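You operate a simulated robot arm through the tools that you are given. There is no shell and no other tool.

Carry out the task below with a simulated two-armed robot. There is one attempt and no reset: what you move stays moved.

TASK
Pick up the pink cone with one hand, pass it to the other hand and put it on the top of the sealer table. Set down upright: pink cone.

The check looks at the end state, three seconds after you hand in, the way a careful person would. Anything else that was tipped, shoved, dropped, spilled or broken makes it a failure.

THE ROBOT
Two 7-joint arms with two-finger parallel grippers on one trunk, on a base that drives. Base frame: it is fixed to the floor where the robot stands at the start and does not move with it; the origin is under the middle of the robot, x ahead of it, y to its left, z up. Lengths are in m, angles in degrees, forces in N, time in s.
The left shoulder is at the start at [0.071, 0.156, 1.005], the right one opposite. Places, roughly: pink cone [0.25, -3.5, 0.75]; top of the sealer table [3.4, -2.4, 0.8]. Payload 3.91 kg a hand.
The tool frame of a hand sits at the grasp point between the pads (the TCP): z along the fingers, y along the line on which they close. The tips reach 0.03 m beyond it. The gripper opens to 0.11 m. The fingers are 0.02 m wide and 0.01 m thick; the gripper's body (0.048 by 0.112 m) begins 0.055 m behind the TCP.
Orientation is that of the tool frame in the base frame, as a unit quaternion [x, y, z, w]. With the fingers straight down and closing along the base's y, the tool's x points along the base's -x, its y along +y and its z along -z.

THE INTERFACE
- The arms move only by the tool drive_tool. It takes "left_targets", "right_targets" or both (then of equal length, played together; a hand with none holds still); each is a list of rows, each a list of 7 numbers: the shift along the base's x, y, z in units of 200 mm (1.0 is 200 mm), then the turn, a rotation vector about the base's x, y, z in units of 120 degrees (1.0 is 120 degrees), then the gripper command, from -1 (shut) to 1 (fully open), values between in proportion. In form: [[x, y, z, rx, ry, rz, gripper], ...]. A call has 1 to 20 rows; each row is the pose to reach, as a shift and turn from the pose commanded when the call began. A call with a number of a shift or a turn outside -1 to 1 is refused whole. Rows are played at 5 a second. More than 0.05 m and 8.6 degrees between two rows, or a gripper value outside its range, and nothing of the call is played. A pose out of reach is approached as far as the arm can. The call stops where the force on the tool passes 40 N (or 10 N more than at its start, if that is more) or the arm is blocked; 0.2 s more then pass. Each finger travels about 0.108 m/s and halts on what it meets, pressing with about 40 N; the grip force reading is that of the motor and also rises with nothing between the fingers. The clock runs only during rows and for 0.2 s after the last one: add rows that repeat a pose to give the fingers time. The reply holds the time, the measured pose of the TCP, the force on the tool along the base axes, the opening and the grip force, in the units named above and with some noise, with the torque about the TCP (base axes, N m) and any sound that the robot's microphone picked up, and new pictures: "show" is both (left out), scene, wrist or none (wrist: the cameras of the hands that moved).
- Cameras (640 x 400 px; columns grow to the right, rows downward): "scene" is now at [0.1402, 0.0096, 1.2379]; the picture's right is [0.12, -0.99, -0.00], its down [-0.52, -0.06, -0.85] and it looks along [0.85, 0.11, -0.52] (base axes); focal length 274 px, centre (320, 200). "left" rides on the left gripper at [0.072, -0.017, -0.103] in its tool frame; the picture's right is [0.23, 0.97, 0.00], its down [-0.76, 0.18, -0.62] and it looks along [-0.61, 0.14, 0.78] (tool axes); focal length 222 px, centre (320, 200). "right" rides on the right gripper at [0.072, 0.017, -0.103] in its tool frame; the picture's right is [-0.23, 0.97, 0.00], its down [-0.76, -0.18, -0.62] and it looks along [-0.61, -0.14, 0.78] (tool axes); focal length 222 px, centre (320, 200). There is no depth. A picture from a camera that has moved, and an enlarged one, comes with that camera's place and axes in the base frame and with its lens.
- raise_lower(by): slides the trunk up (or, below 0, down) by that many m; the arms and the scene camera ride with it, the base frame stays. It gives what a move gives, with no picture.
- steer(legs): drives the robot by 1 to 6 legs, each [ahead, left, turn to the left] in m, m and degrees, along the robot's own axes; the way and the turn of a leg run together, so that a leg with both is an arc; at most 1.5 m and 180 degrees a leg. The arms and the cameras ride along, it lands a little off, and it stops where it bumps. It gives what a move gives, and a new picture of the scene camera.
- aim_head(pan, tilt): turns the head with the scene camera to pan (to the left, within 86 degrees either way) and tilt (down, from -29 to 69), counted from straight ahead of the robot. It gives what a move gives, and a new picture of the scene camera.
- enlarge(camera, box): a new picture of the part [left, top, right, bottom] of that camera's present view, enlarged. No time passes.
- sign_off(): hands the job in; it is judged then, once.

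Places have to be worked out from the pictures, the camera data and where the tool is seen. Open the grippers and draw the arms clear of the work before you hand the job in, unless the task says otherwise.

The tools are called after ">>>" by a JSON object that holds its "op" and its "data". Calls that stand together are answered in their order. drive_tool: Moves the arms, as the interface text tells. Its arguments: {"type":"object","properties":{"left_targets":{"type":"array"},"right_targets":{"type":"array"},"show":{"type":"string","enum":["both","scene","wrist","none"]}},"required":[]} The other tools are called the same way: raise_lower (by) slides the trunk up or down; steer (legs) drives the base; aim_head (pan, tilt) turns the head that bears the scene camera; enlarge (camera, box) takes an enlarged picture of a part of a camera's view; sign_off () hands the job in.

At the start:

```text
t: 0.0
left_eef_pos: [0.8651, 0.3031, 0.9262]
left_tool_rot: [-0.001, 1.0, 0.0, 0.0]
left_ft_force: [0.2, -0.2, -0.6]
left_ft_torque: [-0.02, 0.01, -0.02]
left_grip_width: 0.1101
left_grasp_force: 0.0
right_eef_pos: [0.8414, -0.2804, 0.9482]
right_tool_rot: [0.0, 1.0, 0.0, 0.0]
right_ft_force: [1.0, -0.6, 0.3]
right_ft_torque: [0.02, 0.01, 0.0]
right_grip_width: 0.1099
right_grasp_force: 0.1
trunk travel left (down, up): [-0.45, 0.49]
robot x, y, heading: [0.0014, -0.0015, 0.3]
head pan, tilt: [7.2, 31.3]
```

scene: 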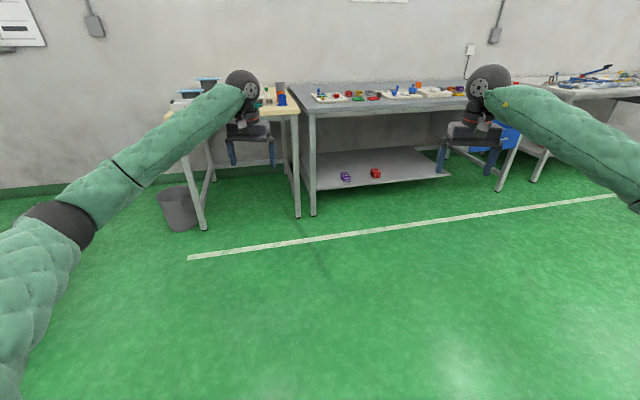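
right: 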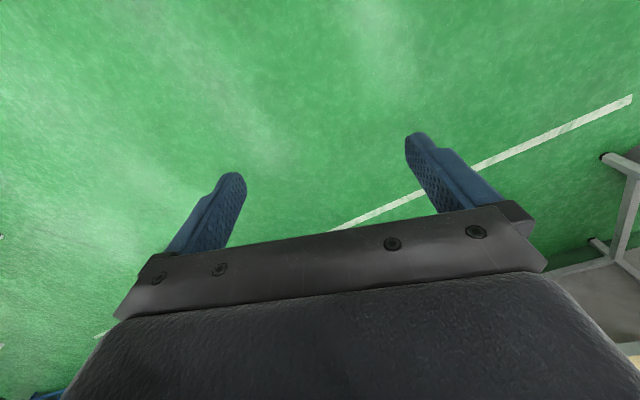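
left: 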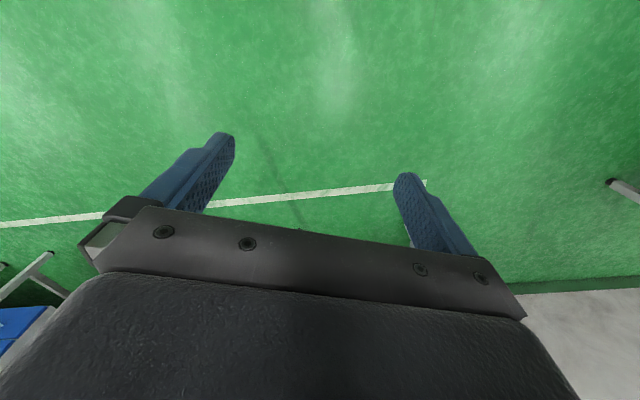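

The scene shows tables ahead and the floor; the cone is far to my right at about [0.25, -3.5]. I turn the head to the right to look for it.

>>> {"op": "aim_head", "data": {"pan": -80, "tilt": 15}}

```text
t: 1.6
left_eef_pos: [0.864, 0.303, 0.927]
left_tool_rot: [0.0, 1.0, 0.0, 0.0]
left_ft_force: [-0.5, 0.5, -0.5]
left_ft_torque: [0.0, -0.04, -0.03]
left_grip_width: 0.1102
left_grasp_force: 0.1
right_eef_pos: [0.8419, -0.2794, 0.948]
right_tool_rot: [0.0, 1.0, -0.001, 0.001]
right_ft_force: [-0.9, 0.8, -1.0]
right_ft_torque: [0.0, 0.03, 0.03]
right_grip_width: 0.11
right_grasp_force: 0.1
trunk travel left (down, up): [-0.45, 0.49]
robot x, y, heading: [-0.0007, 0.0017, 0.2]
head pan, tilt: [-80.0, 15.0]
camera scene: at [0.0673, -0.0936, 1.2642], right [-0.98, -0.17, 0.0], down [-0.05, 0.26, -0.97], along [0.17, -0.95, -0.26], focal length 274 px, centre (320, 200)
```

scene: 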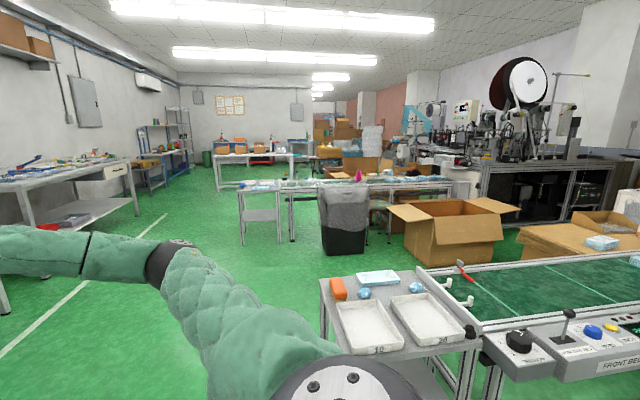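

The pink cone shows at about pixel (359,175) on a table some 3.4 m off. I enlarge that part and another to the left (sealer table side).

>>> {"op": "enlarge", "data": {"camera": "scene", "box": [220, 130, 480, 290]}}

>>> {"op": "enlarge", "data": {"camera": "scene", "box": [0, 120, 240, 270]}}

```text
2.46 times, centred on (350, 210) of scene
camera zoom: at [0.0673, -0.0936, 1.2642], right [-0.98, -0.17, 0.0], down [-0.05, 0.26, -0.97], along [0.17, -0.95, -0.26], focal length 674 px, centre (246, 175)
```

zoom: 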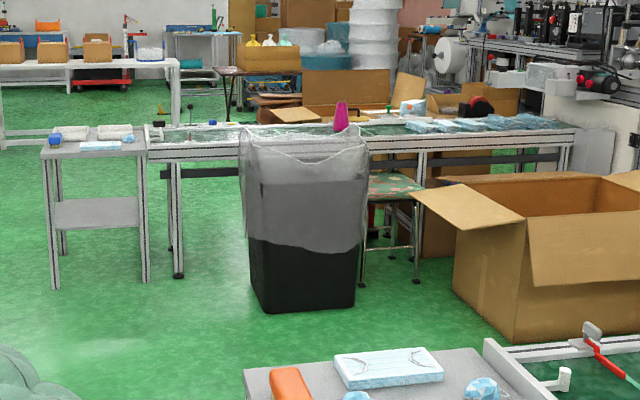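

```text
2.67 times, centred on (120, 195) of scene
camera zoom: at [0.0673, -0.0936, 1.2642], right [-0.98, -0.17, 0.0], down [-0.05, 0.26, -0.97], along [0.17, -0.95, -0.26], focal length 730 px, centre (853, 213)
```

zoom: 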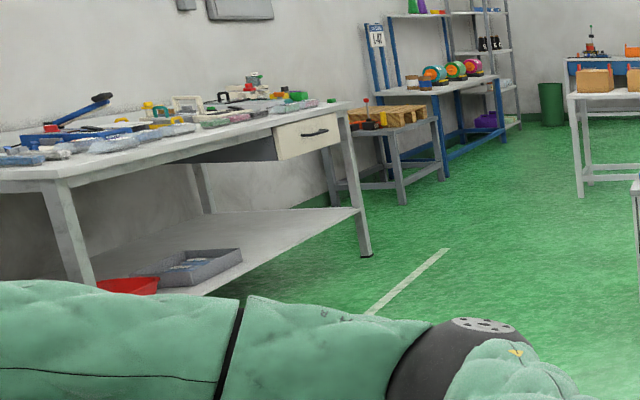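

The cone stands on the conveyor table near y≈-3.4, behind a black bin lined with a bag; the sealer table is the white drawer table on the wall to the left in this view. I drive ahead 0.7 m and turn right to face it, staying clear of the tray table at my right.

>>> {"op": "steer", "data": {"legs": [[0.7, 0, 0], [0, 0, -90]]}}

>>> {"op": "aim_head", "data": {"pan": 0, "tilt": 20}}

```text
t: 9.2
left_eef_pos: [1.0081, -0.8673, 0.9275]
left_tool_rot: [0.705, 0.709, 0.0, 0.001]
left_ft_force: [0.0, -0.5, 0.5]
left_ft_torque: [0.0, -0.01, 0.0]
left_grip_width: 0.1102
left_grasp_force: 0.0
right_eef_pos: [0.4245, -0.847, 0.9468]
right_tool_rot: [0.705, 0.709, 0.0, -0.001]
right_ft_force: [-0.2, -0.1, 0.0]
right_ft_torque: [0.01, 0.03, 0.01]
right_grip_width: 0.1097
right_grasp_force: 0.1
trunk travel left (down, up): [-0.45, 0.49]
robot x, y, heading: [0.6959, -0.0066, -89.5]
head pan, tilt: [-80.0, 15.0]
camera scene: at [0.6074, -0.0729, 1.2642], right [-0.18, 0.98, 0.0], down [0.25, 0.05, -0.97], along [-0.95, -0.17, -0.26], focal length 274 px, centre (320, 200)
```

scene: 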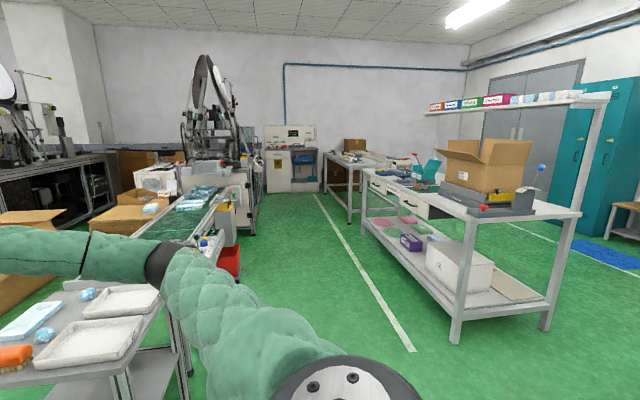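

```text
t: 10.8
left_eef_pos: [1.0092, -0.8666, 0.9268]
left_tool_rot: [0.705, 0.71, 0.0, 0.001]
left_ft_force: [0.1, 0.4, -0.4]
left_ft_torque: [0.01, -0.01, 0.0]
left_grip_width: 0.1101
left_grasp_force: 0.0
right_eef_pos: [0.4237, -0.8471, 0.9487]
right_tool_rot: [0.704, 0.71, 0.0, 0.0]
right_ft_force: [-0.4, -0.1, -0.3]
right_ft_torque: [0.0, -0.02, 0.0]
right_grip_width: 0.1099
right_grasp_force: 0.1
trunk travel left (down, up): [-0.45, 0.49]
robot x, y, heading: [0.6997, -0.0014, -89.8]
head pan, tilt: [0.0, 20.0]
camera scene: at [0.7001, -0.1491, 1.256], right [-1.0, -0.01, 0.0], down [0.0, 0.34, -0.94], along [0.01, -0.94, -0.34], focal length 274 px, centre (320, 200)
```

scene: 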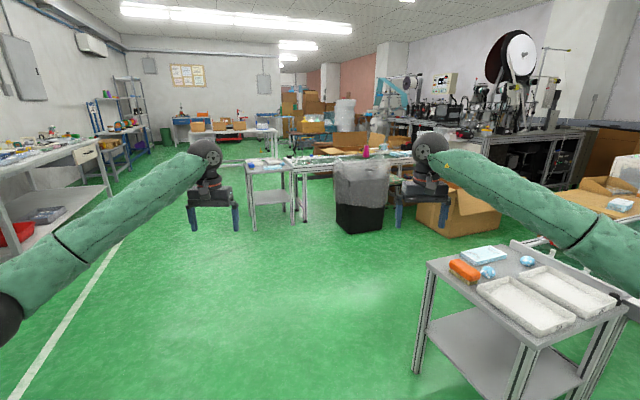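

The way along -y is open, with the tray table on the right at x<0.35. I shift left 0.2 m and go ahead 1.1 m to look at the cone from nearer.

>>> {"op": "steer", "data": {"legs": [[0, 0.2, 0], [1.1, 0, 0]]}}

>>> {"op": "enlarge", "data": {"camera": "scene", "box": [200, 100, 520, 300]}}

```text
t: 17.6
left_eef_pos: [1.2466, -1.9574, 0.926]
left_tool_rot: [0.697, 0.717, 0.002, -0.001]
left_ft_force: [0.2, -1.1, -0.5]
left_ft_torque: [0.02, 0.01, 0.0]
left_grip_width: 0.11
left_grasp_force: 0.0
right_eef_pos: [0.6623, -1.9506, 0.9472]
right_tool_rot: [0.697, 0.717, 0.0, 0.0]
right_ft_force: [0.0, 0.0, -0.4]
right_ft_torque: [0.0, 0.03, -0.01]
right_grip_width: 0.11
right_grasp_force: 0.1
trunk travel left (down, up): [-0.45, 0.49]
robot x, y, heading: [0.919, -1.1023, -88.5]
head pan, tilt: [0.0, 20.0]
camera scene: at [0.9225, -1.2465, 1.256], right [-1.0, -0.03, 0.0], down [-0.01, 0.34, -0.94], along [0.03, -0.94, -0.34], focal length 274 px, centre (320, 200)
```

scene: 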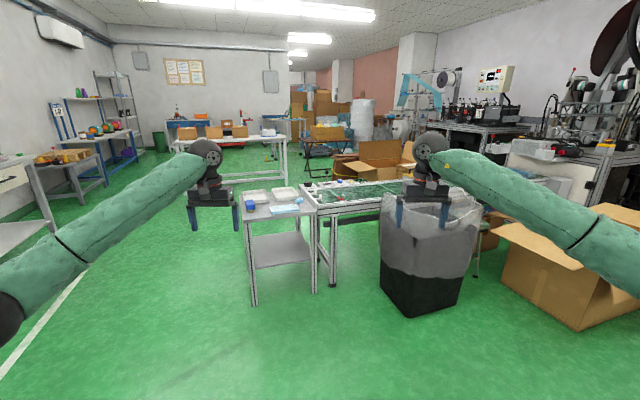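

```text
2.00 times, centred on (360, 200) of scene
camera zoom: at [0.9225, -1.2465, 1.256], right [-1.0, -0.03, 0.0], down [-0.01, 0.34, -0.94], along [0.03, -0.94, -0.34], focal length 547 px, centre (240, 200)
```

zoom: 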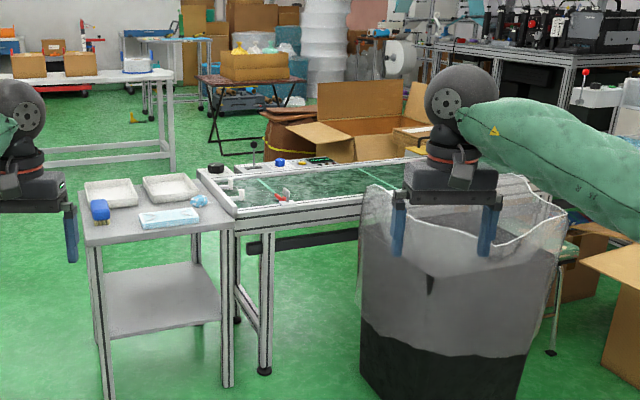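

The right gripper now hides the cone; the bin sits at about x 0–0.5, y -2.6…-3.0, the conveyor table's front near y≈-2.87, with a side table left of x≈1.0. I move 0.4 m closer, a bit right, and turn 18° right so the cone lies between the hands.

>>> {"op": "steer", "data": {"legs": [[0.4, -0.12, 0], [0, 0, -18]]}}

>>> {"op": "aim_head", "data": {"pan": 0, "tilt": 25}}

>>> {"op": "enlarge", "data": {"camera": "scene", "box": [200, 80, 440, 230]}}

```text
t: 21.2
left_eef_pos: [0.8439, -2.4232, 0.9257]
left_tool_rot: [0.804, 0.595, 0.001, 0.002]
left_ft_force: [0.5, -0.1, 0.0]
left_ft_torque: [-0.02, 0.0, 0.02]
left_grip_width: 0.1099
left_grasp_force: 0.1
right_eef_pos: [0.293, -2.2301, 0.9478]
right_tool_rot: [0.804, 0.595, 0.001, 0.0]
right_ft_force: [-0.1, 0.4, -0.1]
right_ft_torque: [-0.03, -0.01, 0.0]
right_grip_width: 0.1101
right_grasp_force: 0.1
trunk travel left (down, up): [-0.45, 0.49]
robot x, y, heading: [0.8059, -1.5048, -107.0]
head pan, tilt: [0.0, 20.0]
camera scene: at [0.7648, -1.646, 1.256], right [-0.96, 0.29, 0.0], down [0.1, 0.33, -0.94], along [-0.27, -0.9, -0.34], focal length 274 px, centre (320, 200)
```

scene: 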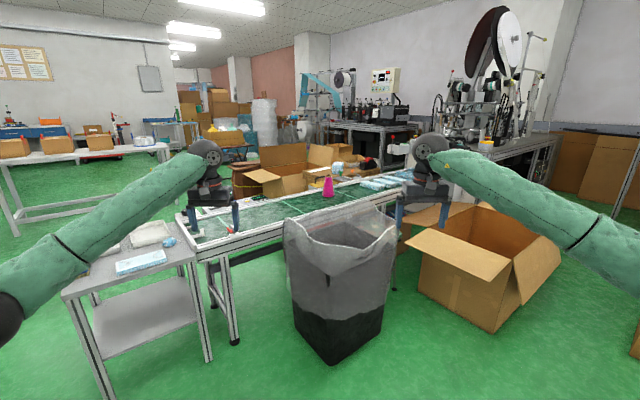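

```text
t: 21.9
left_eef_pos: [0.8463, -2.4243, 0.9266]
left_tool_rot: [0.803, 0.595, -0.001, 0.0]
left_ft_force: [0.6, -0.7, 0.8]
left_ft_torque: [0.02, 0.01, -0.02]
left_grip_width: 0.1101
left_grasp_force: 0.2
right_eef_pos: [0.294, -2.2296, 0.9466]
right_tool_rot: [0.804, 0.595, 0.0, 0.0]
right_ft_force: [0.4, -0.6, 0.7]
right_ft_torque: [-0.01, 0.03, 0.03]
right_grip_width: 0.1101
right_grasp_force: 0.0
trunk travel left (down, up): [-0.45, 0.49]
robot x, y, heading: [0.8072, -1.5063, -107.2]
head pan, tilt: [0.0, 25.0]
camera scene: at [0.766, -1.6455, 1.248], right [-0.96, 0.29, 0.0], down [0.12, 0.4, -0.91], along [-0.26, -0.87, -0.42], focal length 274 px, centre (320, 200)
```

scene: 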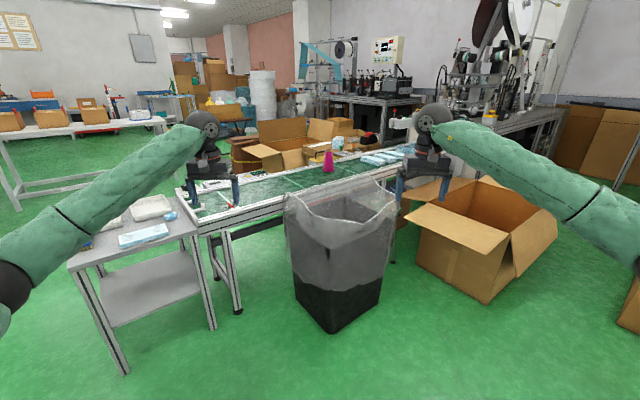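

```text
2.67 times, centred on (320, 155) of scene
camera zoom: at [0.766, -1.6455, 1.248], right [-0.96, 0.29, 0.0], down [0.12, 0.4, -0.91], along [-0.26, -0.87, -0.42], focal length 730 px, centre (320, 320)
```

zoom: 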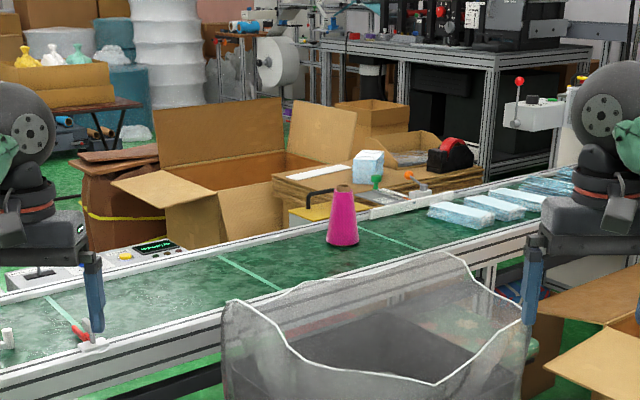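

The cone is clear now: base near [0.19, -3.37, 0.63] by triangulation, about 0.155 m tall and 0.08 m wide at the base, on the far side of the conveyor behind the bin. I look straight down to see my own base size and the gap beside the bin.

>>> {"op": "aim_head", "data": {"pan": 0, "tilt": 69}}

```text
t: 23.0
left_eef_pos: [0.8462, -2.423, 0.926]
left_tool_rot: [0.803, 0.596, 0.0, 0.0]
left_ft_force: [0.2, 0.0, -0.3]
left_ft_torque: [-0.01, -0.01, -0.03]
left_grip_width: 0.1101
left_grasp_force: 0.1
right_eef_pos: [0.2938, -2.2301, 0.947]
right_tool_rot: [0.804, 0.594, -0.001, 0.0]
right_ft_force: [-0.1, 0.0, 0.1]
right_ft_torque: [0.01, -0.01, 0.01]
right_grip_width: 0.1101
right_grasp_force: 0.0
trunk travel left (down, up): [-0.45, 0.49]
robot x, y, heading: [0.8063, -1.5078, -107.0]
head pan, tilt: [0.0, 68.8]
camera scene: at [0.7765, -1.6108, 1.1886], right [-0.96, 0.29, 0.0], down [0.27, 0.89, -0.36], along [-0.11, -0.35, -0.93], focal length 274 px, centre (320, 200)
```

scene: 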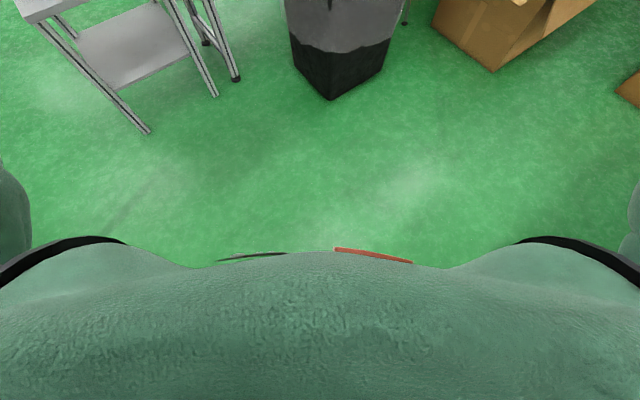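

The base edge shows about 0.3 m ahead of my axis, so it fits in the gap left of the bin (bin corners about [0.41,-2.60] and [0.55,-2.89], table legs at [0.89,-2.91] and [1.0,-2.83]). I drive three quarters of the way to [0.78,-2.5], then re-check.

>>> {"op": "steer", "data": {"legs": [[0.73, 0.2, 0]]}}

>>> {"op": "aim_head", "data": {"pan": 0, "tilt": 45}}

```text
t: 27.1
left_eef_pos: [0.8586, -3.1936, 0.9269]
left_tool_rot: [0.795, 0.607, 0.0, 0.0]
left_ft_force: [0.0, 0.9, 0.3]
left_ft_torque: [0.03, 0.05, 0.0]
left_grip_width: 0.1102
left_grasp_force: 0.1
right_eef_pos: [0.301, -3.0184, 0.9478]
right_tool_rot: [0.795, 0.606, 0.0, 0.0]
right_ft_force: [0.5, -0.3, 0.1]
right_ft_torque: [0.02, 0.0, 0.03]
right_grip_width: 0.1101
right_grasp_force: 0.0
trunk travel left (down, up): [-0.45, 0.49]
robot x, y, heading: [0.7919, -2.2796, -105.3]
head pan, tilt: [0.0, 68.8]
camera scene: at [0.7654, -2.3848, 1.1884], right [-0.96, 0.26, 0.0], down [0.25, 0.9, -0.36], along [-0.1, -0.35, -0.93], focal length 274 px, centre (320, 200)
```

scene: 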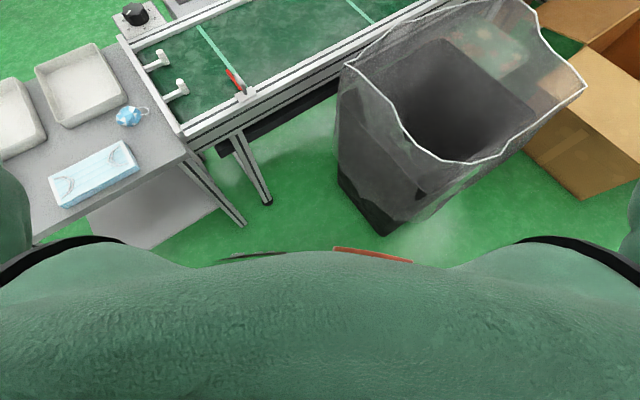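

```text
t: 28.0
left_eef_pos: [0.8589, -3.194, 0.9263]
left_tool_rot: [0.794, 0.607, -0.001, 0.0]
left_ft_force: [-0.5, -0.1, -0.4]
left_ft_torque: [-0.04, -0.03, 0.01]
left_grip_width: 0.1099
left_grasp_force: 0.1
right_eef_pos: [0.3019, -3.018, 0.9472]
right_tool_rot: [0.795, 0.607, 0.0, 0.0]
right_ft_force: [0.3, 0.0, -0.5]
right_ft_torque: [-0.01, 0.01, 0.0]
right_grip_width: 0.1098
right_grasp_force: 0.1
trunk travel left (down, up): [-0.45, 0.49]
robot x, y, heading: [0.7905, -2.2798, -105.2]
head pan, tilt: [0.0, 45.0]
camera scene: at [0.7587, -2.4088, 1.2173], right [-0.96, 0.26, 0.0], down [0.19, 0.68, -0.71], along [-0.19, -0.68, -0.71], focal length 274 px, centre (320, 200)
```

scene: 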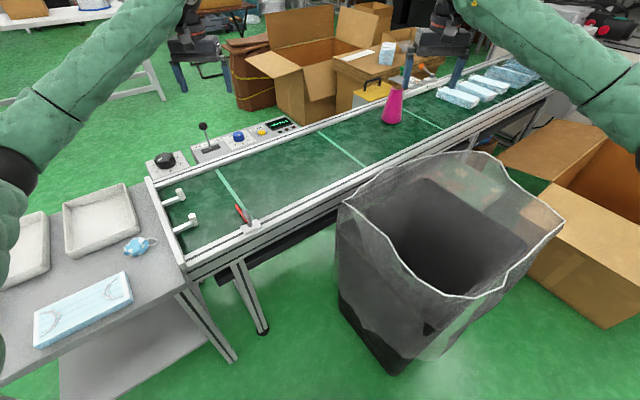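

The geometry holds up: cone base ≈[0.195,-3.34,0.64], bin corner ≈[0.43,-2.60], side table edge ≈[0.98,-2.79]. I creep another 0.17 m ahead so the right hand can reach the cone with a tilted tool, still leaving about 7 cm around the base.

>>> {"op": "steer", "data": {"legs": [[0.17, 0.025, 0]]}}

>>> {"op": "aim_head", "data": {"pan": -18, "tilt": 35}}

>>> {"op": "enlarge", "data": {"camera": "right", "box": [0, 0, 640, 400]}}

```text
t: 29.5
left_eef_pos: [0.8408, -3.3663, 0.9246]
left_tool_rot: [0.794, 0.608, 0.001, -0.001]
left_ft_force: [1.6, 0.3, 0.0]
left_ft_torque: [0.04, 0.03, -0.01]
left_grip_width: 0.1098
left_grasp_force: 0.2
right_eef_pos: [0.2827, -3.1915, 0.9468]
right_tool_rot: [0.794, 0.608, 0.001, -0.001]
right_ft_force: [-0.9, -0.4, 0.3]
right_ft_torque: [0.04, 0.0, -0.02]
right_grip_width: 0.1099
right_grasp_force: 0.0
trunk travel left (down, up): [-0.45, 0.49]
robot x, y, heading: [0.7709, -2.4556, -105.1]
head pan, tilt: [0.0, 45.0]
camera scene: at [0.7386, -2.5816, 1.2171], right [-0.97, 0.26, 0.0], down [0.18, 0.68, -0.71], along [-0.18, -0.68, -0.71], focal length 274 px, centre (320, 200)
```

scene: 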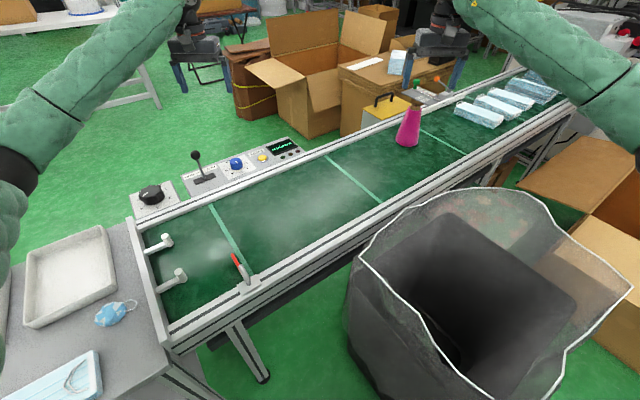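

```text
t: 30.3
left_eef_pos: [0.8406, -3.3653, 0.9261]
left_tool_rot: [0.794, 0.608, 0.0, -0.001]
left_ft_force: [0.1, -0.1, 0.6]
left_ft_torque: [-0.03, 0.0, -0.03]
left_grip_width: 0.11
left_grasp_force: 0.0
right_eef_pos: [0.2827, -3.191, 0.9472]
right_tool_rot: [0.794, 0.608, 0.0, 0.0]
right_ft_force: [-0.1, -0.1, -0.3]
right_ft_torque: [-0.02, 0.02, -0.01]
right_grip_width: 0.11
right_grasp_force: 0.1
trunk travel left (down, up): [-0.45, 0.49]
robot x, y, heading: [0.7723, -2.4505, -105.1]
head pan, tilt: [-18.0, 35.0]
camera scene: at [0.7119, -2.5756, 1.2321], right [-0.84, 0.55, 0.0], down [0.31, 0.48, -0.82], along [-0.45, -0.69, -0.57], focal length 274 px, centre (320, 200)
```

scene: 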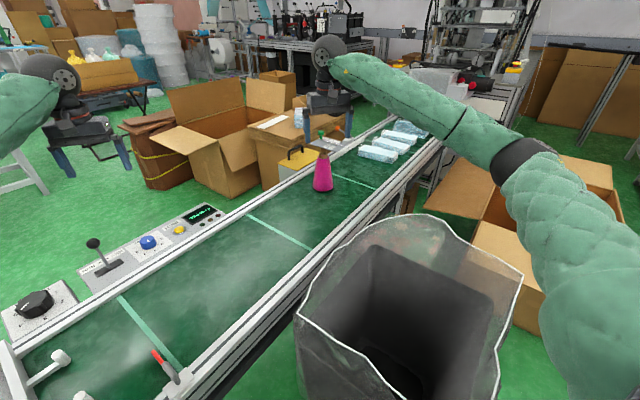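

```text
1.00 times, centred on (320, 200) of right (not enlarged: the box is as wide or as high as the picture)
camera zoom: at [0.3186, -3.1254, 1.0507], right [0.88, -0.47, 0.0], down [-0.37, -0.69, 0.62], along [-0.29, -0.55, -0.78], focal length 222 px, centre (320, 200)
```

zoom: 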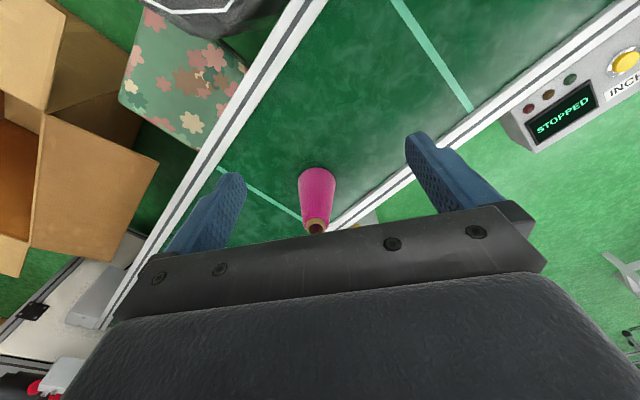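

Wrist and scene views agree on the cone: axis ≈[0.172,-3.382], belt at z≈0.615, top ≈0.76. I tilt the right tool 60° forward and bring it to a pre-grasp about 12 cm short of the cone, fingers open and closing horizontally.

>>> {"op": "drive_tool", "data": {"right_targets": [[-0.04, -0.0365, -0.0935, -0.0483, 0.013, 0, 1], [-0.08, -0.073, -0.187, -0.0966, 0.026, 0, 1], [-0.12, -0.1095, -0.2805, -0.1449, 0.039, 0, 1], [-0.16, -0.146, -0.374, -0.1932, 0.052, 0, 1], [-0.2, -0.1825, -0.4675, -0.2415, 0.065, 0, 1], [-0.24, -0.219, -0.561, -0.2898, 0.078, 0, 1], [-0.28, -0.2555, -0.6545, -0.3381, 0.091, 0, 1], [-0.32, -0.292, -0.748, -0.3864, 0.104, 0, 1], [-0.36, -0.3285, -0.8415, -0.4347, 0.117, 0, 1], [-0.4, -0.365, -0.935, -0.483, 0.13, 0, 1], [-0.4, -0.365, -0.935, -0.483, 0.13, 0, 1]], "show": "both"}}

```text
t: 32.7
left_eef_pos: [0.8412, -3.3653, 0.9263]
left_tool_rot: [0.794, 0.608, 0.0, 0.0]
left_ft_force: [-0.7, 1.1, -0.4]
left_ft_torque: [0.01, -0.01, 0.01]
left_grip_width: 0.1102
left_grasp_force: 0.0
right_eef_pos: [0.2045, -3.2637, 0.7604]
right_tool_rot: [0.688, 0.526, -0.397, 0.305]
right_ft_force: [-0.2, 0.4, -0.2]
right_ft_torque: [-0.01, 0.01, -0.01]
right_grip_width: 0.1102
right_grasp_force: 0.0
trunk travel left (down, up): [-0.45, 0.49]
robot x, y, heading: [0.7745, -2.4495, -105.0]
head pan, tilt: [-18.0, 35.0]
camera scene: at [0.7121, -2.5752, 1.2323], right [-0.84, 0.55, 0.0], down [0.31, 0.48, -0.82], along [-0.45, -0.69, -0.57], focal length 274 px, centre (320, 200)
camera right: at [0.2539, -3.1466, 0.7495], right [0.91, -0.36, 0.2], down [-0.13, 0.2, 0.97], along [-0.39, -0.91, 0.14], focal length 222 px, centre (320, 200)
```

scene: 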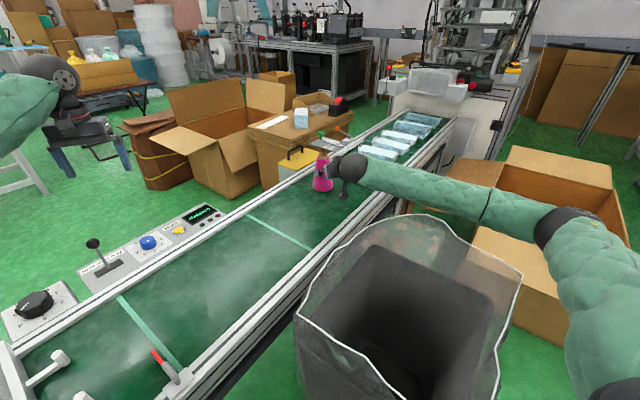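
right: 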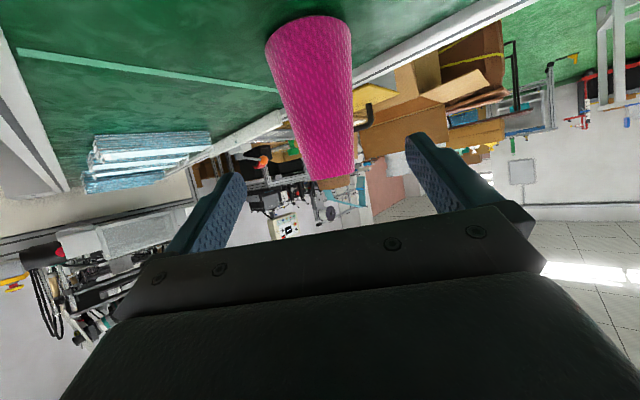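

The cone is centred between the fingers (axis ≈[0.173,-3.382], top z≈0.763, belt ≈0.62, about 0.07 m wide at grip height). I advance along the tool axis about two thirds of the way and check.

>>> {"op": "drive_tool", "data": {"right_targets": [[-0.024, -0.089, -0.051, 0, 0, 0, 1], [-0.048, -0.178, -0.101, 0, 0, 0, 1], [-0.072, -0.267, -0.152, 0, 0, 0, 1], [-0.096, -0.356, -0.202, 0, 0, 0, 1], [-0.096, -0.356, -0.202, 0, 0, 0, 1]], "show": "both"}}

>>> {"op": "enlarge", "data": {"camera": "scene", "box": [260, 110, 420, 210]}}

```text
t: 33.9
left_eef_pos: [0.8413, -3.3654, 0.9268]
left_tool_rot: [0.793, 0.609, 0.0, 0.0]
left_ft_force: [-0.9, 0.3, -0.5]
left_ft_torque: [0.02, -0.02, 0.01]
left_grip_width: 0.1103
left_grasp_force: 0.1
right_eef_pos: [0.1843, -3.3344, 0.7215]
right_tool_rot: [0.687, 0.527, -0.396, 0.305]
right_ft_force: [-0.3, 0.2, 1.4]
right_ft_torque: [0.0, 0.0, 0.0]
right_grip_width: 0.11
right_grasp_force: 0.0
trunk travel left (down, up): [-0.45, 0.49]
robot x, y, heading: [0.7739, -2.4498, -105.0]
head pan, tilt: [-18.0, 35.0]
camera scene: at [0.7119, -2.5752, 1.2322], right [-0.84, 0.55, 0.0], down [0.31, 0.48, -0.82], along [-0.45, -0.69, -0.57], focal length 274 px, centre (320, 200)
camera right: at [0.2339, -3.2183, 0.7104], right [0.91, -0.36, 0.2], down [-0.13, 0.2, 0.97], along [-0.39, -0.91, 0.13], focal length 222 px, centre (320, 200)
```

scene: 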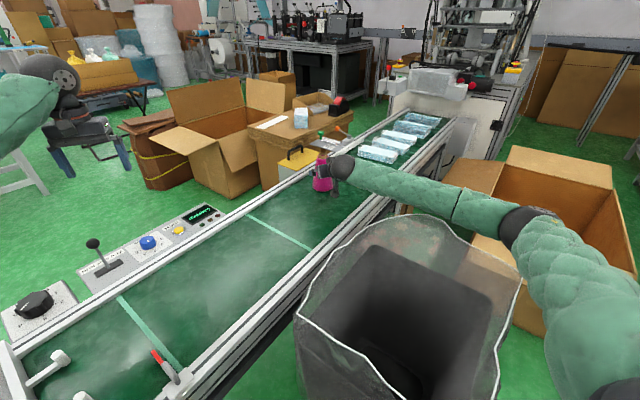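
right: 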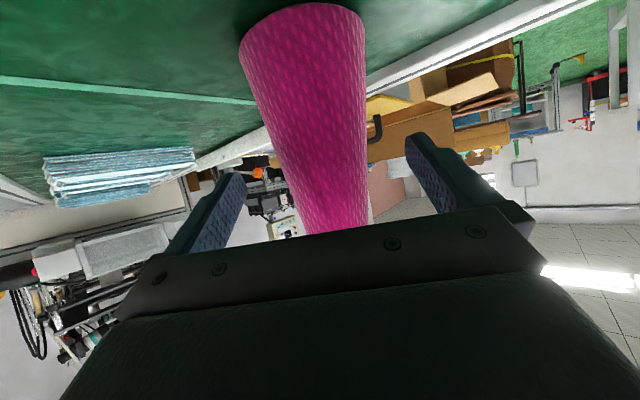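

```text
4.00 times, centred on (340, 160) of scene
camera zoom: at [0.7119, -2.5752, 1.2322], right [-0.84, 0.55, 0.0], down [0.31, 0.48, -0.82], along [-0.45, -0.69, -0.57], focal length 1095 px, centre (240, 360)
```

zoom: 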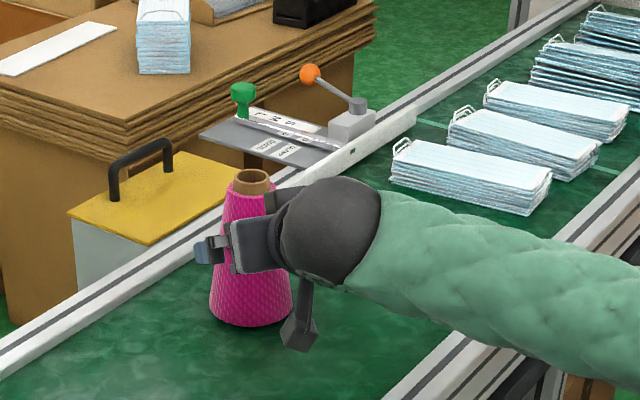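

The cone runs centred between the fingers, with a brown core at its top (z≈0.765) still below the palm. I go the last 4 cm along the tool axis and narrow the fingers to about 8.5 cm to check the centring before gripping.

>>> {"op": "drive_tool", "data": {"right_targets": [[-0.0193, -0.085, -0.054, 0, 0, 0, 1], [-0.0385, -0.1705, -0.1075, 0, 0, 0, 1], [-0.0385, -0.1705, -0.1075, 0, 0, 0, 0.6], [-0.0385, -0.1705, -0.1075, 0, 0, 0, 0.6]], "show": "both"}}

>>> {"op": "enlarge", "data": {"camera": "scene", "box": [260, 110, 420, 210]}}

```text
t: 34.9
left_eef_pos: [0.8407, -3.3665, 0.9256]
left_tool_rot: [0.794, 0.608, 0.001, 0.0]
left_ft_force: [0.7, -0.2, 0.3]
left_ft_torque: [0.0, -0.03, 0.03]
left_grip_width: 0.1101
left_grasp_force: 0.0
right_eef_pos: [0.1762, -3.3692, 0.6973]
right_tool_rot: [0.688, 0.526, -0.397, 0.304]
right_ft_force: [0.7, 0.6, 0.3]
right_ft_torque: [-0.03, 0.0, 0.0]
right_grip_width: 0.0878
right_grasp_force: 0.1
trunk travel left (down, up): [-0.45, 0.49]
robot x, y, heading: [0.7703, -2.4525, -105.0]
head pan, tilt: [-18.0, 35.0]
camera scene: at [0.7119, -2.5755, 1.2322], right [-0.84, 0.55, 0.0], down [0.31, 0.48, -0.82], along [-0.45, -0.69, -0.57], focal length 274 px, centre (320, 200)
camera right: at [0.2262, -3.2525, 0.6862], right [0.91, -0.36, 0.2], down [-0.13, 0.2, 0.97], along [-0.39, -0.91, 0.13], focal length 222 px, centre (320, 200)
```

scene: 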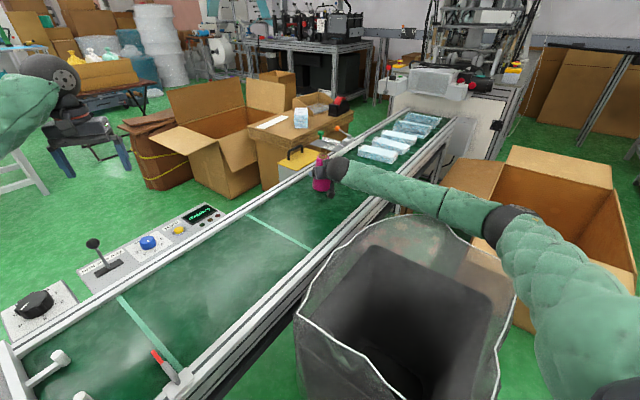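
right: 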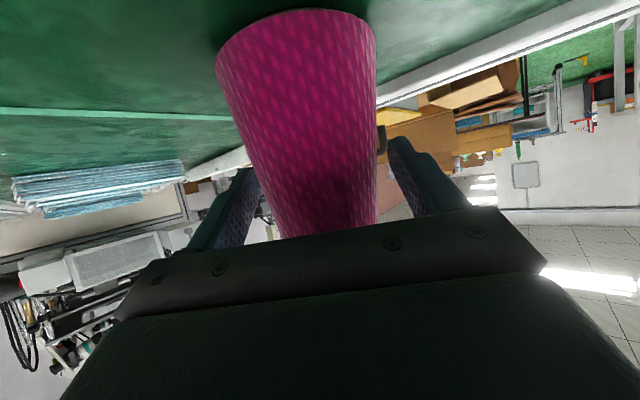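

```text
4.00 times, centred on (340, 160) of scene
camera zoom: at [0.7119, -2.5755, 1.2322], right [-0.84, 0.55, 0.0], down [0.31, 0.48, -0.82], along [-0.45, -0.69, -0.57], focal length 1095 px, centre (240, 360)
```

zoom: 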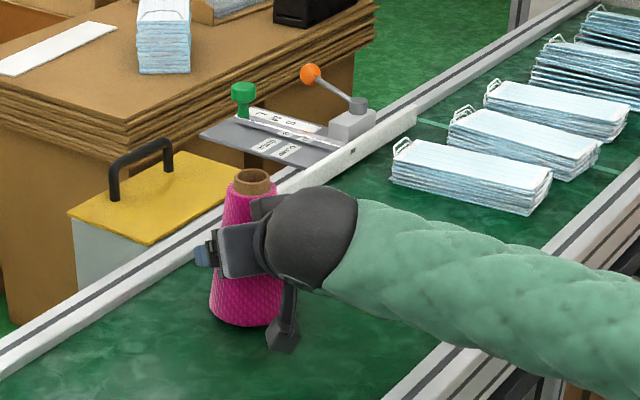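

Fingers straddle the cone with similar gaps on both sides and nothing has moved. I close the right gripper gradually until it grips.

>>> {"op": "drive_tool", "data": {"right_targets": [[0, 0, 0, 0, 0, 0, 0.45], [0, 0, 0, 0, 0, 0, 0.35], [0, 0, 0, 0, 0, 0, 0.25], [0, 0, 0, 0, 0, 0, 0.1], [0, 0, 0, 0, 0, 0, -0.3], [0, 0, 0, 0, 0, 0, -1], [0, 0, 0, 0, 0, 0, -1], [0, 0, 0, 0, 0, 0, -1]], "show": "both"}}

>>> {"op": "enlarge", "data": {"camera": "scene", "box": [260, 110, 420, 210]}}

```text
t: 36.7
left_eef_pos: [0.8405, -3.3659, 0.9262]
left_tool_rot: [0.794, 0.608, 0.0, 0.0]
left_ft_force: [-0.1, -0.2, 0.7]
left_ft_torque: [0.0, -0.03, -0.01]
left_grip_width: 0.1097
left_grasp_force: 0.1
right_eef_pos: [0.1765, -3.369, 0.698]
right_tool_rot: [0.687, 0.527, -0.396, 0.305]
right_ft_force: [0.3, -1.0, 0.6]
right_ft_torque: [-0.01, 0.19, 0.02]
right_grip_width: 0.0691
right_grasp_force: 40.0
trunk travel left (down, up): [-0.45, 0.49]
robot x, y, heading: [0.7728, -2.4516, -105.0]
head pan, tilt: [-18.0, 35.0]
camera scene: at [0.7119, -2.5754, 1.2322], right [-0.84, 0.55, 0.0], down [0.31, 0.48, -0.82], along [-0.45, -0.69, -0.57], focal length 274 px, centre (320, 200)
camera right: at [0.2262, -3.2523, 0.6864], right [0.91, -0.36, 0.2], down [-0.13, 0.2, 0.97], along [-0.39, -0.91, 0.13], focal length 222 px, centre (320, 200)
```

scene: 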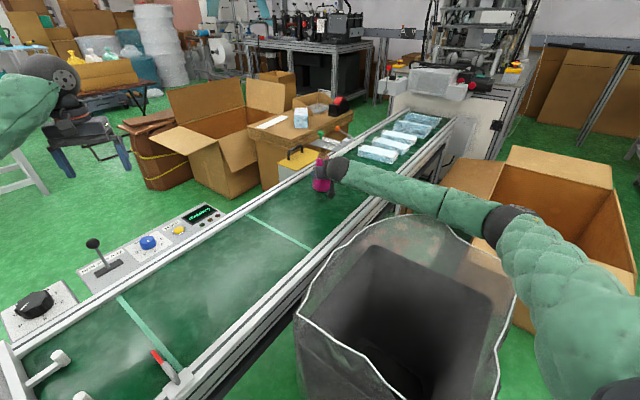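
right: 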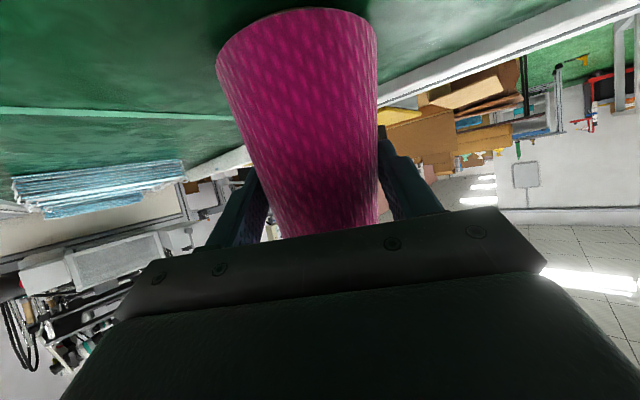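

```text
4.00 times, centred on (340, 160) of scene
camera zoom: at [0.7119, -2.5754, 1.2322], right [-0.84, 0.55, 0.0], down [0.31, 0.48, -0.82], along [-0.45, -0.69, -0.57], focal length 1095 px, centre (240, 360)
```

zoom: 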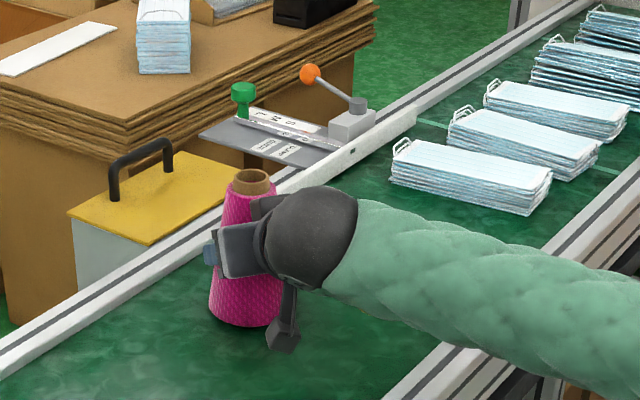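

The right gripper holds at 69 mm width with 40 N and the cone stands upright. I lift it straight up 8 cm and watch whether it stays in the grip.

>>> {"op": "drive_tool", "data": {"right_targets": [[0, 0, 0.05, 0, 0, 0, -1], [0, 0, 0.15, 0, 0, 0, -1], [0, 0, 0.25, 0, 0, 0, -1], [0, 0, 0.4, 0, 0, 0, -1], [0, 0, 0.4, 0, 0, 0, -1]], "show": "both"}}

>>> {"op": "enlarge", "data": {"camera": "scene", "box": [260, 80, 420, 180]}}

```text
t: 37.9
left_eef_pos: [0.8406, -3.3654, 0.9263]
left_tool_rot: [0.794, 0.608, 0.001, -0.001]
left_ft_force: [0.4, 0.4, 0.1]
left_ft_torque: [-0.02, 0.01, -0.01]
left_grip_width: 0.11
left_grasp_force: 0.1
right_eef_pos: [0.1771, -3.369, 0.775]
right_tool_rot: [0.688, 0.527, -0.396, 0.304]
right_ft_force: [1.3, -0.1, -3.2]
right_ft_torque: [-0.02, 0.0, 0.02]
right_grip_width: 0.0692
right_grasp_force: 40.2
trunk travel left (down, up): [-0.45, 0.49]
robot x, y, heading: [0.7741, -2.4495, -105.2]
head pan, tilt: [-18.0, 35.0]
camera scene: at [0.7115, -2.576, 1.232], right [-0.84, 0.55, 0.0], down [0.31, 0.48, -0.82], along [-0.45, -0.69, -0.57], focal length 274 px, centre (320, 200)
camera right: at [0.2265, -3.2523, 0.7647], right [0.91, -0.36, 0.2], down [-0.13, 0.2, 0.97], along [-0.39, -0.91, 0.13], focal length 222 px, centre (320, 200)
```

scene: 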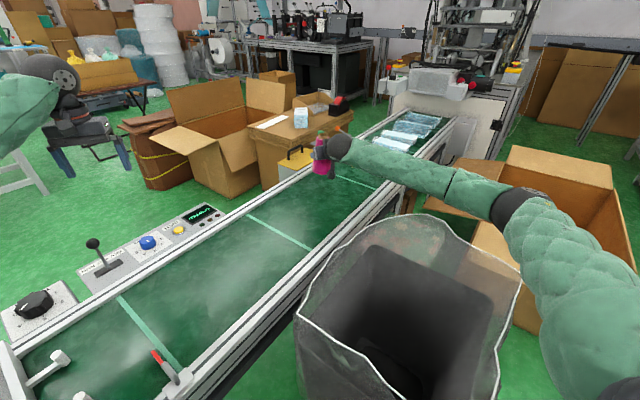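
right: 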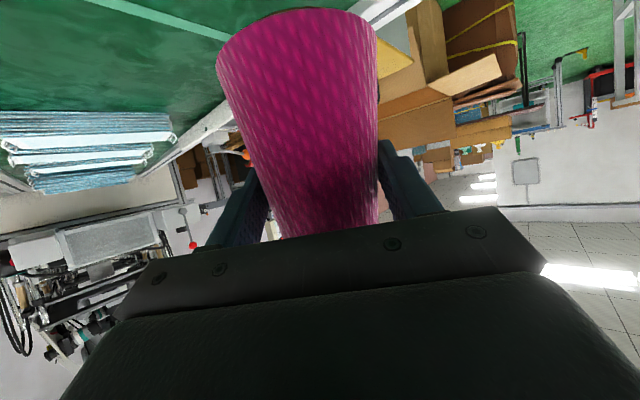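

```text
4.00 times, centred on (340, 130) of scene
camera zoom: at [0.7115, -2.576, 1.232], right [-0.84, 0.55, 0.0], down [0.31, 0.48, -0.82], along [-0.45, -0.69, -0.57], focal length 1095 px, centre (240, 480)
```

zoom: 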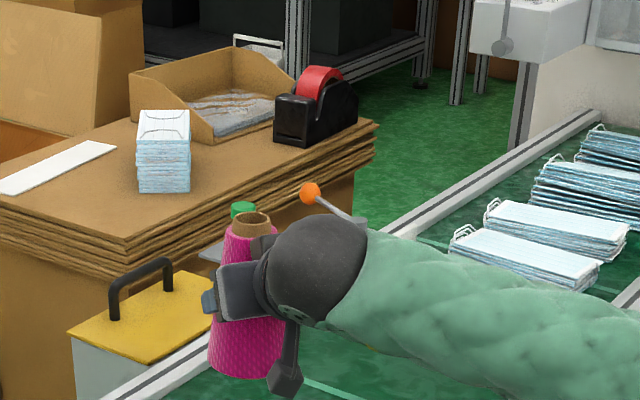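

The cone hangs securely in the right hand (about 0.3 kg, width unchanged). I raise it another 18 cm and draw it back toward me before backing out of the nook.

>>> {"op": "drive_tool", "data": {"right_targets": [[0, 0.02, 0.12, 0, 0, 0, -1], [0.01, 0.06, 0.24, 0, 0, 0, -1], [0.02, 0.12, 0.36, 0, 0, 0, -1], [0.04, 0.2, 0.5, 0, 0, 0, -1], [0.06, 0.3, 0.62, 0, 0, 0, -1], [0.08, 0.4, 0.74, 0, 0, 0, -1], [0.1, 0.5, 0.84, 0, 0, 0, -1], [0.12, 0.6, 0.9, 0, 0, 0, -1], [0.12, 0.6, 0.9, 0, 0, 0, -1]], "show": "scene"}}

```text
t: 39.9
left_eef_pos: [0.8423, -3.3658, 0.9265]
left_tool_rot: [0.793, 0.609, 0.001, 0.0]
left_ft_force: [0.1, 0.0, 0.1]
left_ft_torque: [0.03, 0.0, -0.02]
left_grip_width: 0.11
left_grasp_force: 0.2
right_eef_pos: [0.2014, -3.2484, 0.9568]
right_tool_rot: [0.688, 0.526, -0.397, 0.305]
right_ft_force: [0.5, 0.3, -3.5]
right_ft_torque: [0.02, 0.0, -0.03]
right_grip_width: 0.0691
right_grasp_force: 40.2
trunk travel left (down, up): [-0.45, 0.49]
robot x, y, heading: [0.776, -2.4494, -105.1]
head pan, tilt: [-18.0, 35.0]
camera scene: at [0.7117, -2.5759, 1.2321], right [-0.84, 0.55, 0.0], down [0.31, 0.48, -0.82], along [-0.45, -0.69, -0.57], focal length 274 px, centre (320, 200)
```

scene: 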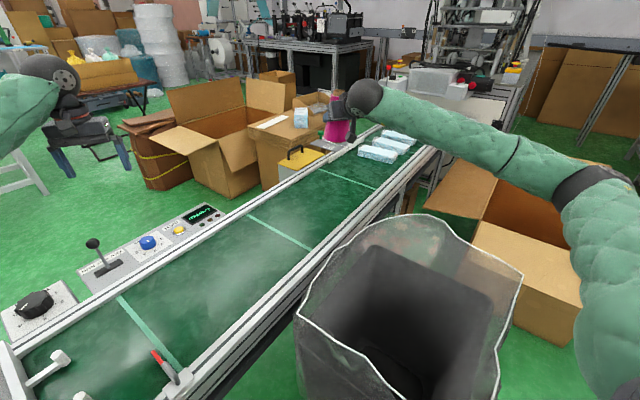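

Arm is clear and the cone is steady. I back out the way I came to open floor, then turn the head left toward the sealer table.

>>> {"op": "steer", "data": {"legs": [[-0.2, -0.03, 0], [-0.55, -0.15, 0]]}}

>>> {"op": "aim_head", "data": {"pan": 85, "tilt": 15}}

```text
t: 44.3
left_eef_pos: [0.858, -2.6079, 0.9268]
left_tool_rot: [0.795, 0.607, 0.0, 0.001]
left_ft_force: [0.4, 0.7, 0.1]
left_ft_torque: [-0.01, -0.01, 0.0]
left_grip_width: 0.11
left_grasp_force: 0.2
right_eef_pos: [0.2187, -2.4895, 0.9575]
right_tool_rot: [0.688, 0.526, -0.397, 0.304]
right_ft_force: [0.3, -0.2, -2.3]
right_ft_torque: [0.05, -0.04, -0.01]
right_grip_width: 0.069
right_grasp_force: 39.4
trunk travel left (down, up): [-0.45, 0.49]
robot x, y, heading: [0.7935, -1.6961, -105.4]
head pan, tilt: [-18.0, 35.0]
camera scene: at [0.7316, -1.8174, 1.2323], right [-0.84, 0.55, 0.0], down [0.31, 0.48, -0.82], along [-0.45, -0.68, -0.57], focal length 274 px, centre (320, 200)
```

scene: 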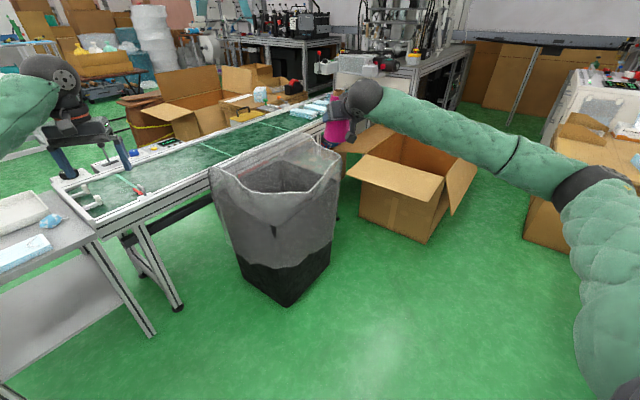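

```text
t: 46.1
left_eef_pos: [0.8583, -2.6089, 0.9258]
left_tool_rot: [0.794, 0.607, 0.0, 0.0]
left_ft_force: [-0.4, 0.8, 0.2]
left_ft_torque: [0.03, -0.03, -0.01]
left_grip_width: 0.11
left_grasp_force: 0.1
right_eef_pos: [0.2184, -2.4902, 0.9573]
right_tool_rot: [0.689, 0.525, -0.398, 0.303]
right_ft_force: [0.3, -0.4, -2.9]
right_ft_torque: [0.01, -0.05, -0.03]
right_grip_width: 0.0689
right_grasp_force: 39.6
trunk travel left (down, up): [-0.45, 0.49]
robot x, y, heading: [0.792, -1.694, -105.3]
head pan, tilt: [85.0, 15.0]
camera scene: at [0.8675, -1.7769, 1.2642], right [-0.35, -0.94, 0.0], down [-0.24, 0.09, -0.97], along [0.91, -0.33, -0.26], focal length 274 px, centre (320, 200)
```

scene: 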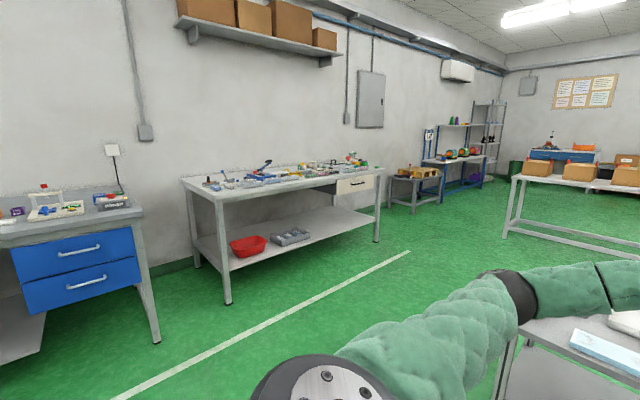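

The sealer table is the white-topped drawer table: front legs at about [2.75,-1.74] and [3.34,-3.38], top ≈0.8 m, turned about 20°. I enlarge its top to find a clear spot.

>>> {"op": "enlarge", "data": {"camera": "scene", "box": [170, 130, 410, 280]}}

>>> {"op": "enlarge", "data": {"camera": "scene", "box": [180, 140, 390, 215]}}

```text
2.67 times, centred on (290, 205) of scene
camera zoom: at [0.8675, -1.7769, 1.2642], right [-0.35, -0.94, 0.0], down [-0.24, 0.09, -0.97], along [0.91, -0.33, -0.26], focal length 730 px, centre (400, 187)
```

zoom: 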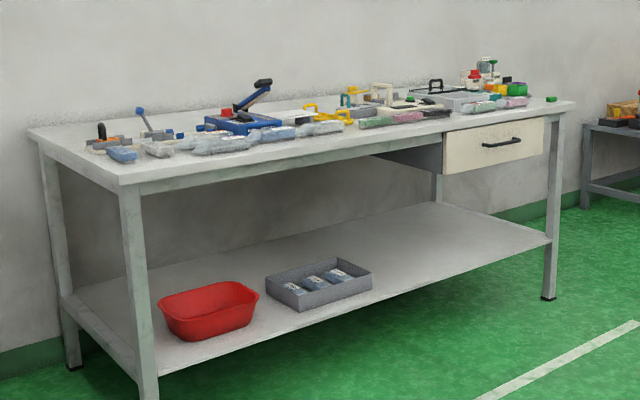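

```text
3.05 times, centred on (285, 178) of scene
camera zoom: at [0.8675, -1.7769, 1.2642], right [-0.35, -0.94, 0.0], down [-0.24, 0.09, -0.97], along [0.91, -0.33, -0.26], focal length 834 px, centre (427, 269)
```

zoom: 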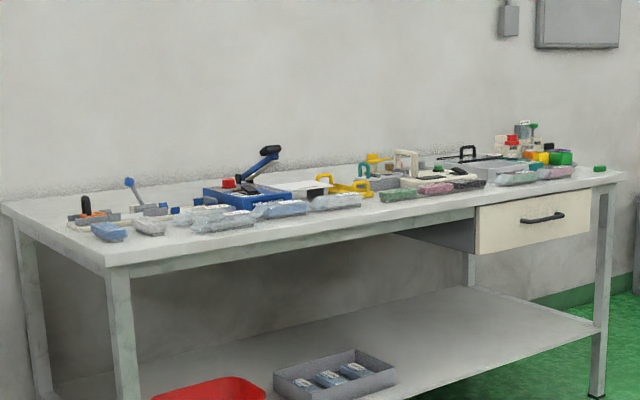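

The front-left strip of the sealer table top looks free. I first turn left 125° on the spot to face the table (heading ≈20°), keeping the hands high and away from anything tall.

>>> {"op": "steer", "data": {"legs": [[0, 0, 125]]}}

>>> {"op": "aim_head", "data": {"pan": 0, "tilt": 22}}

```text
t: 51.7
left_eef_pos: [1.4924, -1.0993, 0.9264]
left_tool_rot: [-0.183, 0.983, 0.0, -0.001]
left_ft_force: [-0.7, 0.2, -1.4]
left_ft_torque: [-0.02, 0.01, -0.04]
left_grip_width: 0.11
left_grasp_force: 0.0
right_eef_pos: [1.775, -1.6842, 0.9567]
right_tool_rot: [-0.158, 0.851, 0.092, 0.492]
right_ft_force: [0.8, 0.1, -3.1]
right_ft_torque: [0.02, 0.01, 0.0]
right_grip_width: 0.0686
right_grasp_force: 39.8
trunk travel left (down, up): [-0.45, 0.49]
robot x, y, heading: [0.796, -1.6931, 21.2]
head pan, tilt: [85.0, 15.0]
camera scene: at [0.8152, -1.5871, 1.2642], right [0.96, 0.28, 0.0], down [0.07, -0.25, -0.97], along [-0.27, 0.93, -0.26], focal length 274 px, centre (320, 200)
```

scene: 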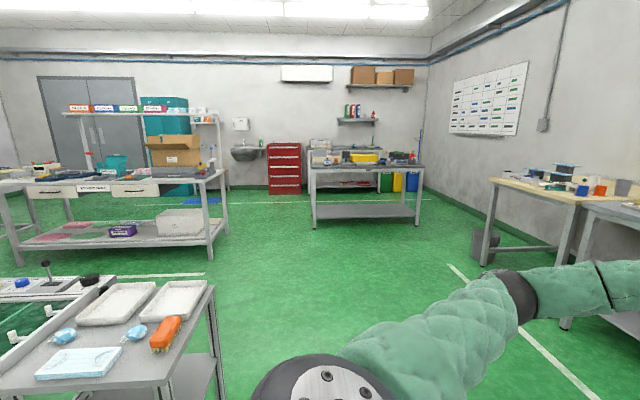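

```text
t: 53.3
left_eef_pos: [1.4924, -1.0995, 0.9266]
left_tool_rot: [-0.183, 0.983, 0.001, -0.001]
left_ft_force: [0.0, -0.1, 0.0]
left_ft_torque: [-0.04, 0.01, 0.0]
left_grip_width: 0.1102
left_grasp_force: 0.1
right_eef_pos: [1.7746, -1.6844, 0.9565]
right_tool_rot: [-0.157, 0.852, 0.091, 0.491]
right_ft_force: [-0.4, -1.1, -3.8]
right_ft_torque: [0.03, 0.0, 0.03]
right_grip_width: 0.069
right_grasp_force: 40.0
trunk travel left (down, up): [-0.45, 0.49]
robot x, y, heading: [0.7959, -1.6934, 20.9]
head pan, tilt: [0.0, 22.0]
camera scene: at [0.9277, -1.6437, 1.2528], right [0.36, -0.93, 0.0], down [-0.35, -0.13, -0.93], along [0.86, 0.33, -0.38], focal length 274 px, centre (320, 200)
```

scene: 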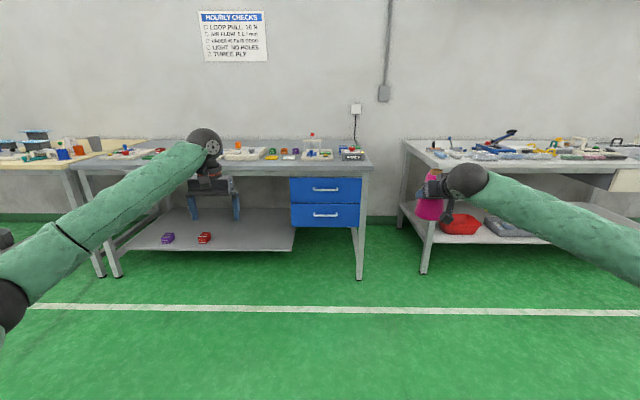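

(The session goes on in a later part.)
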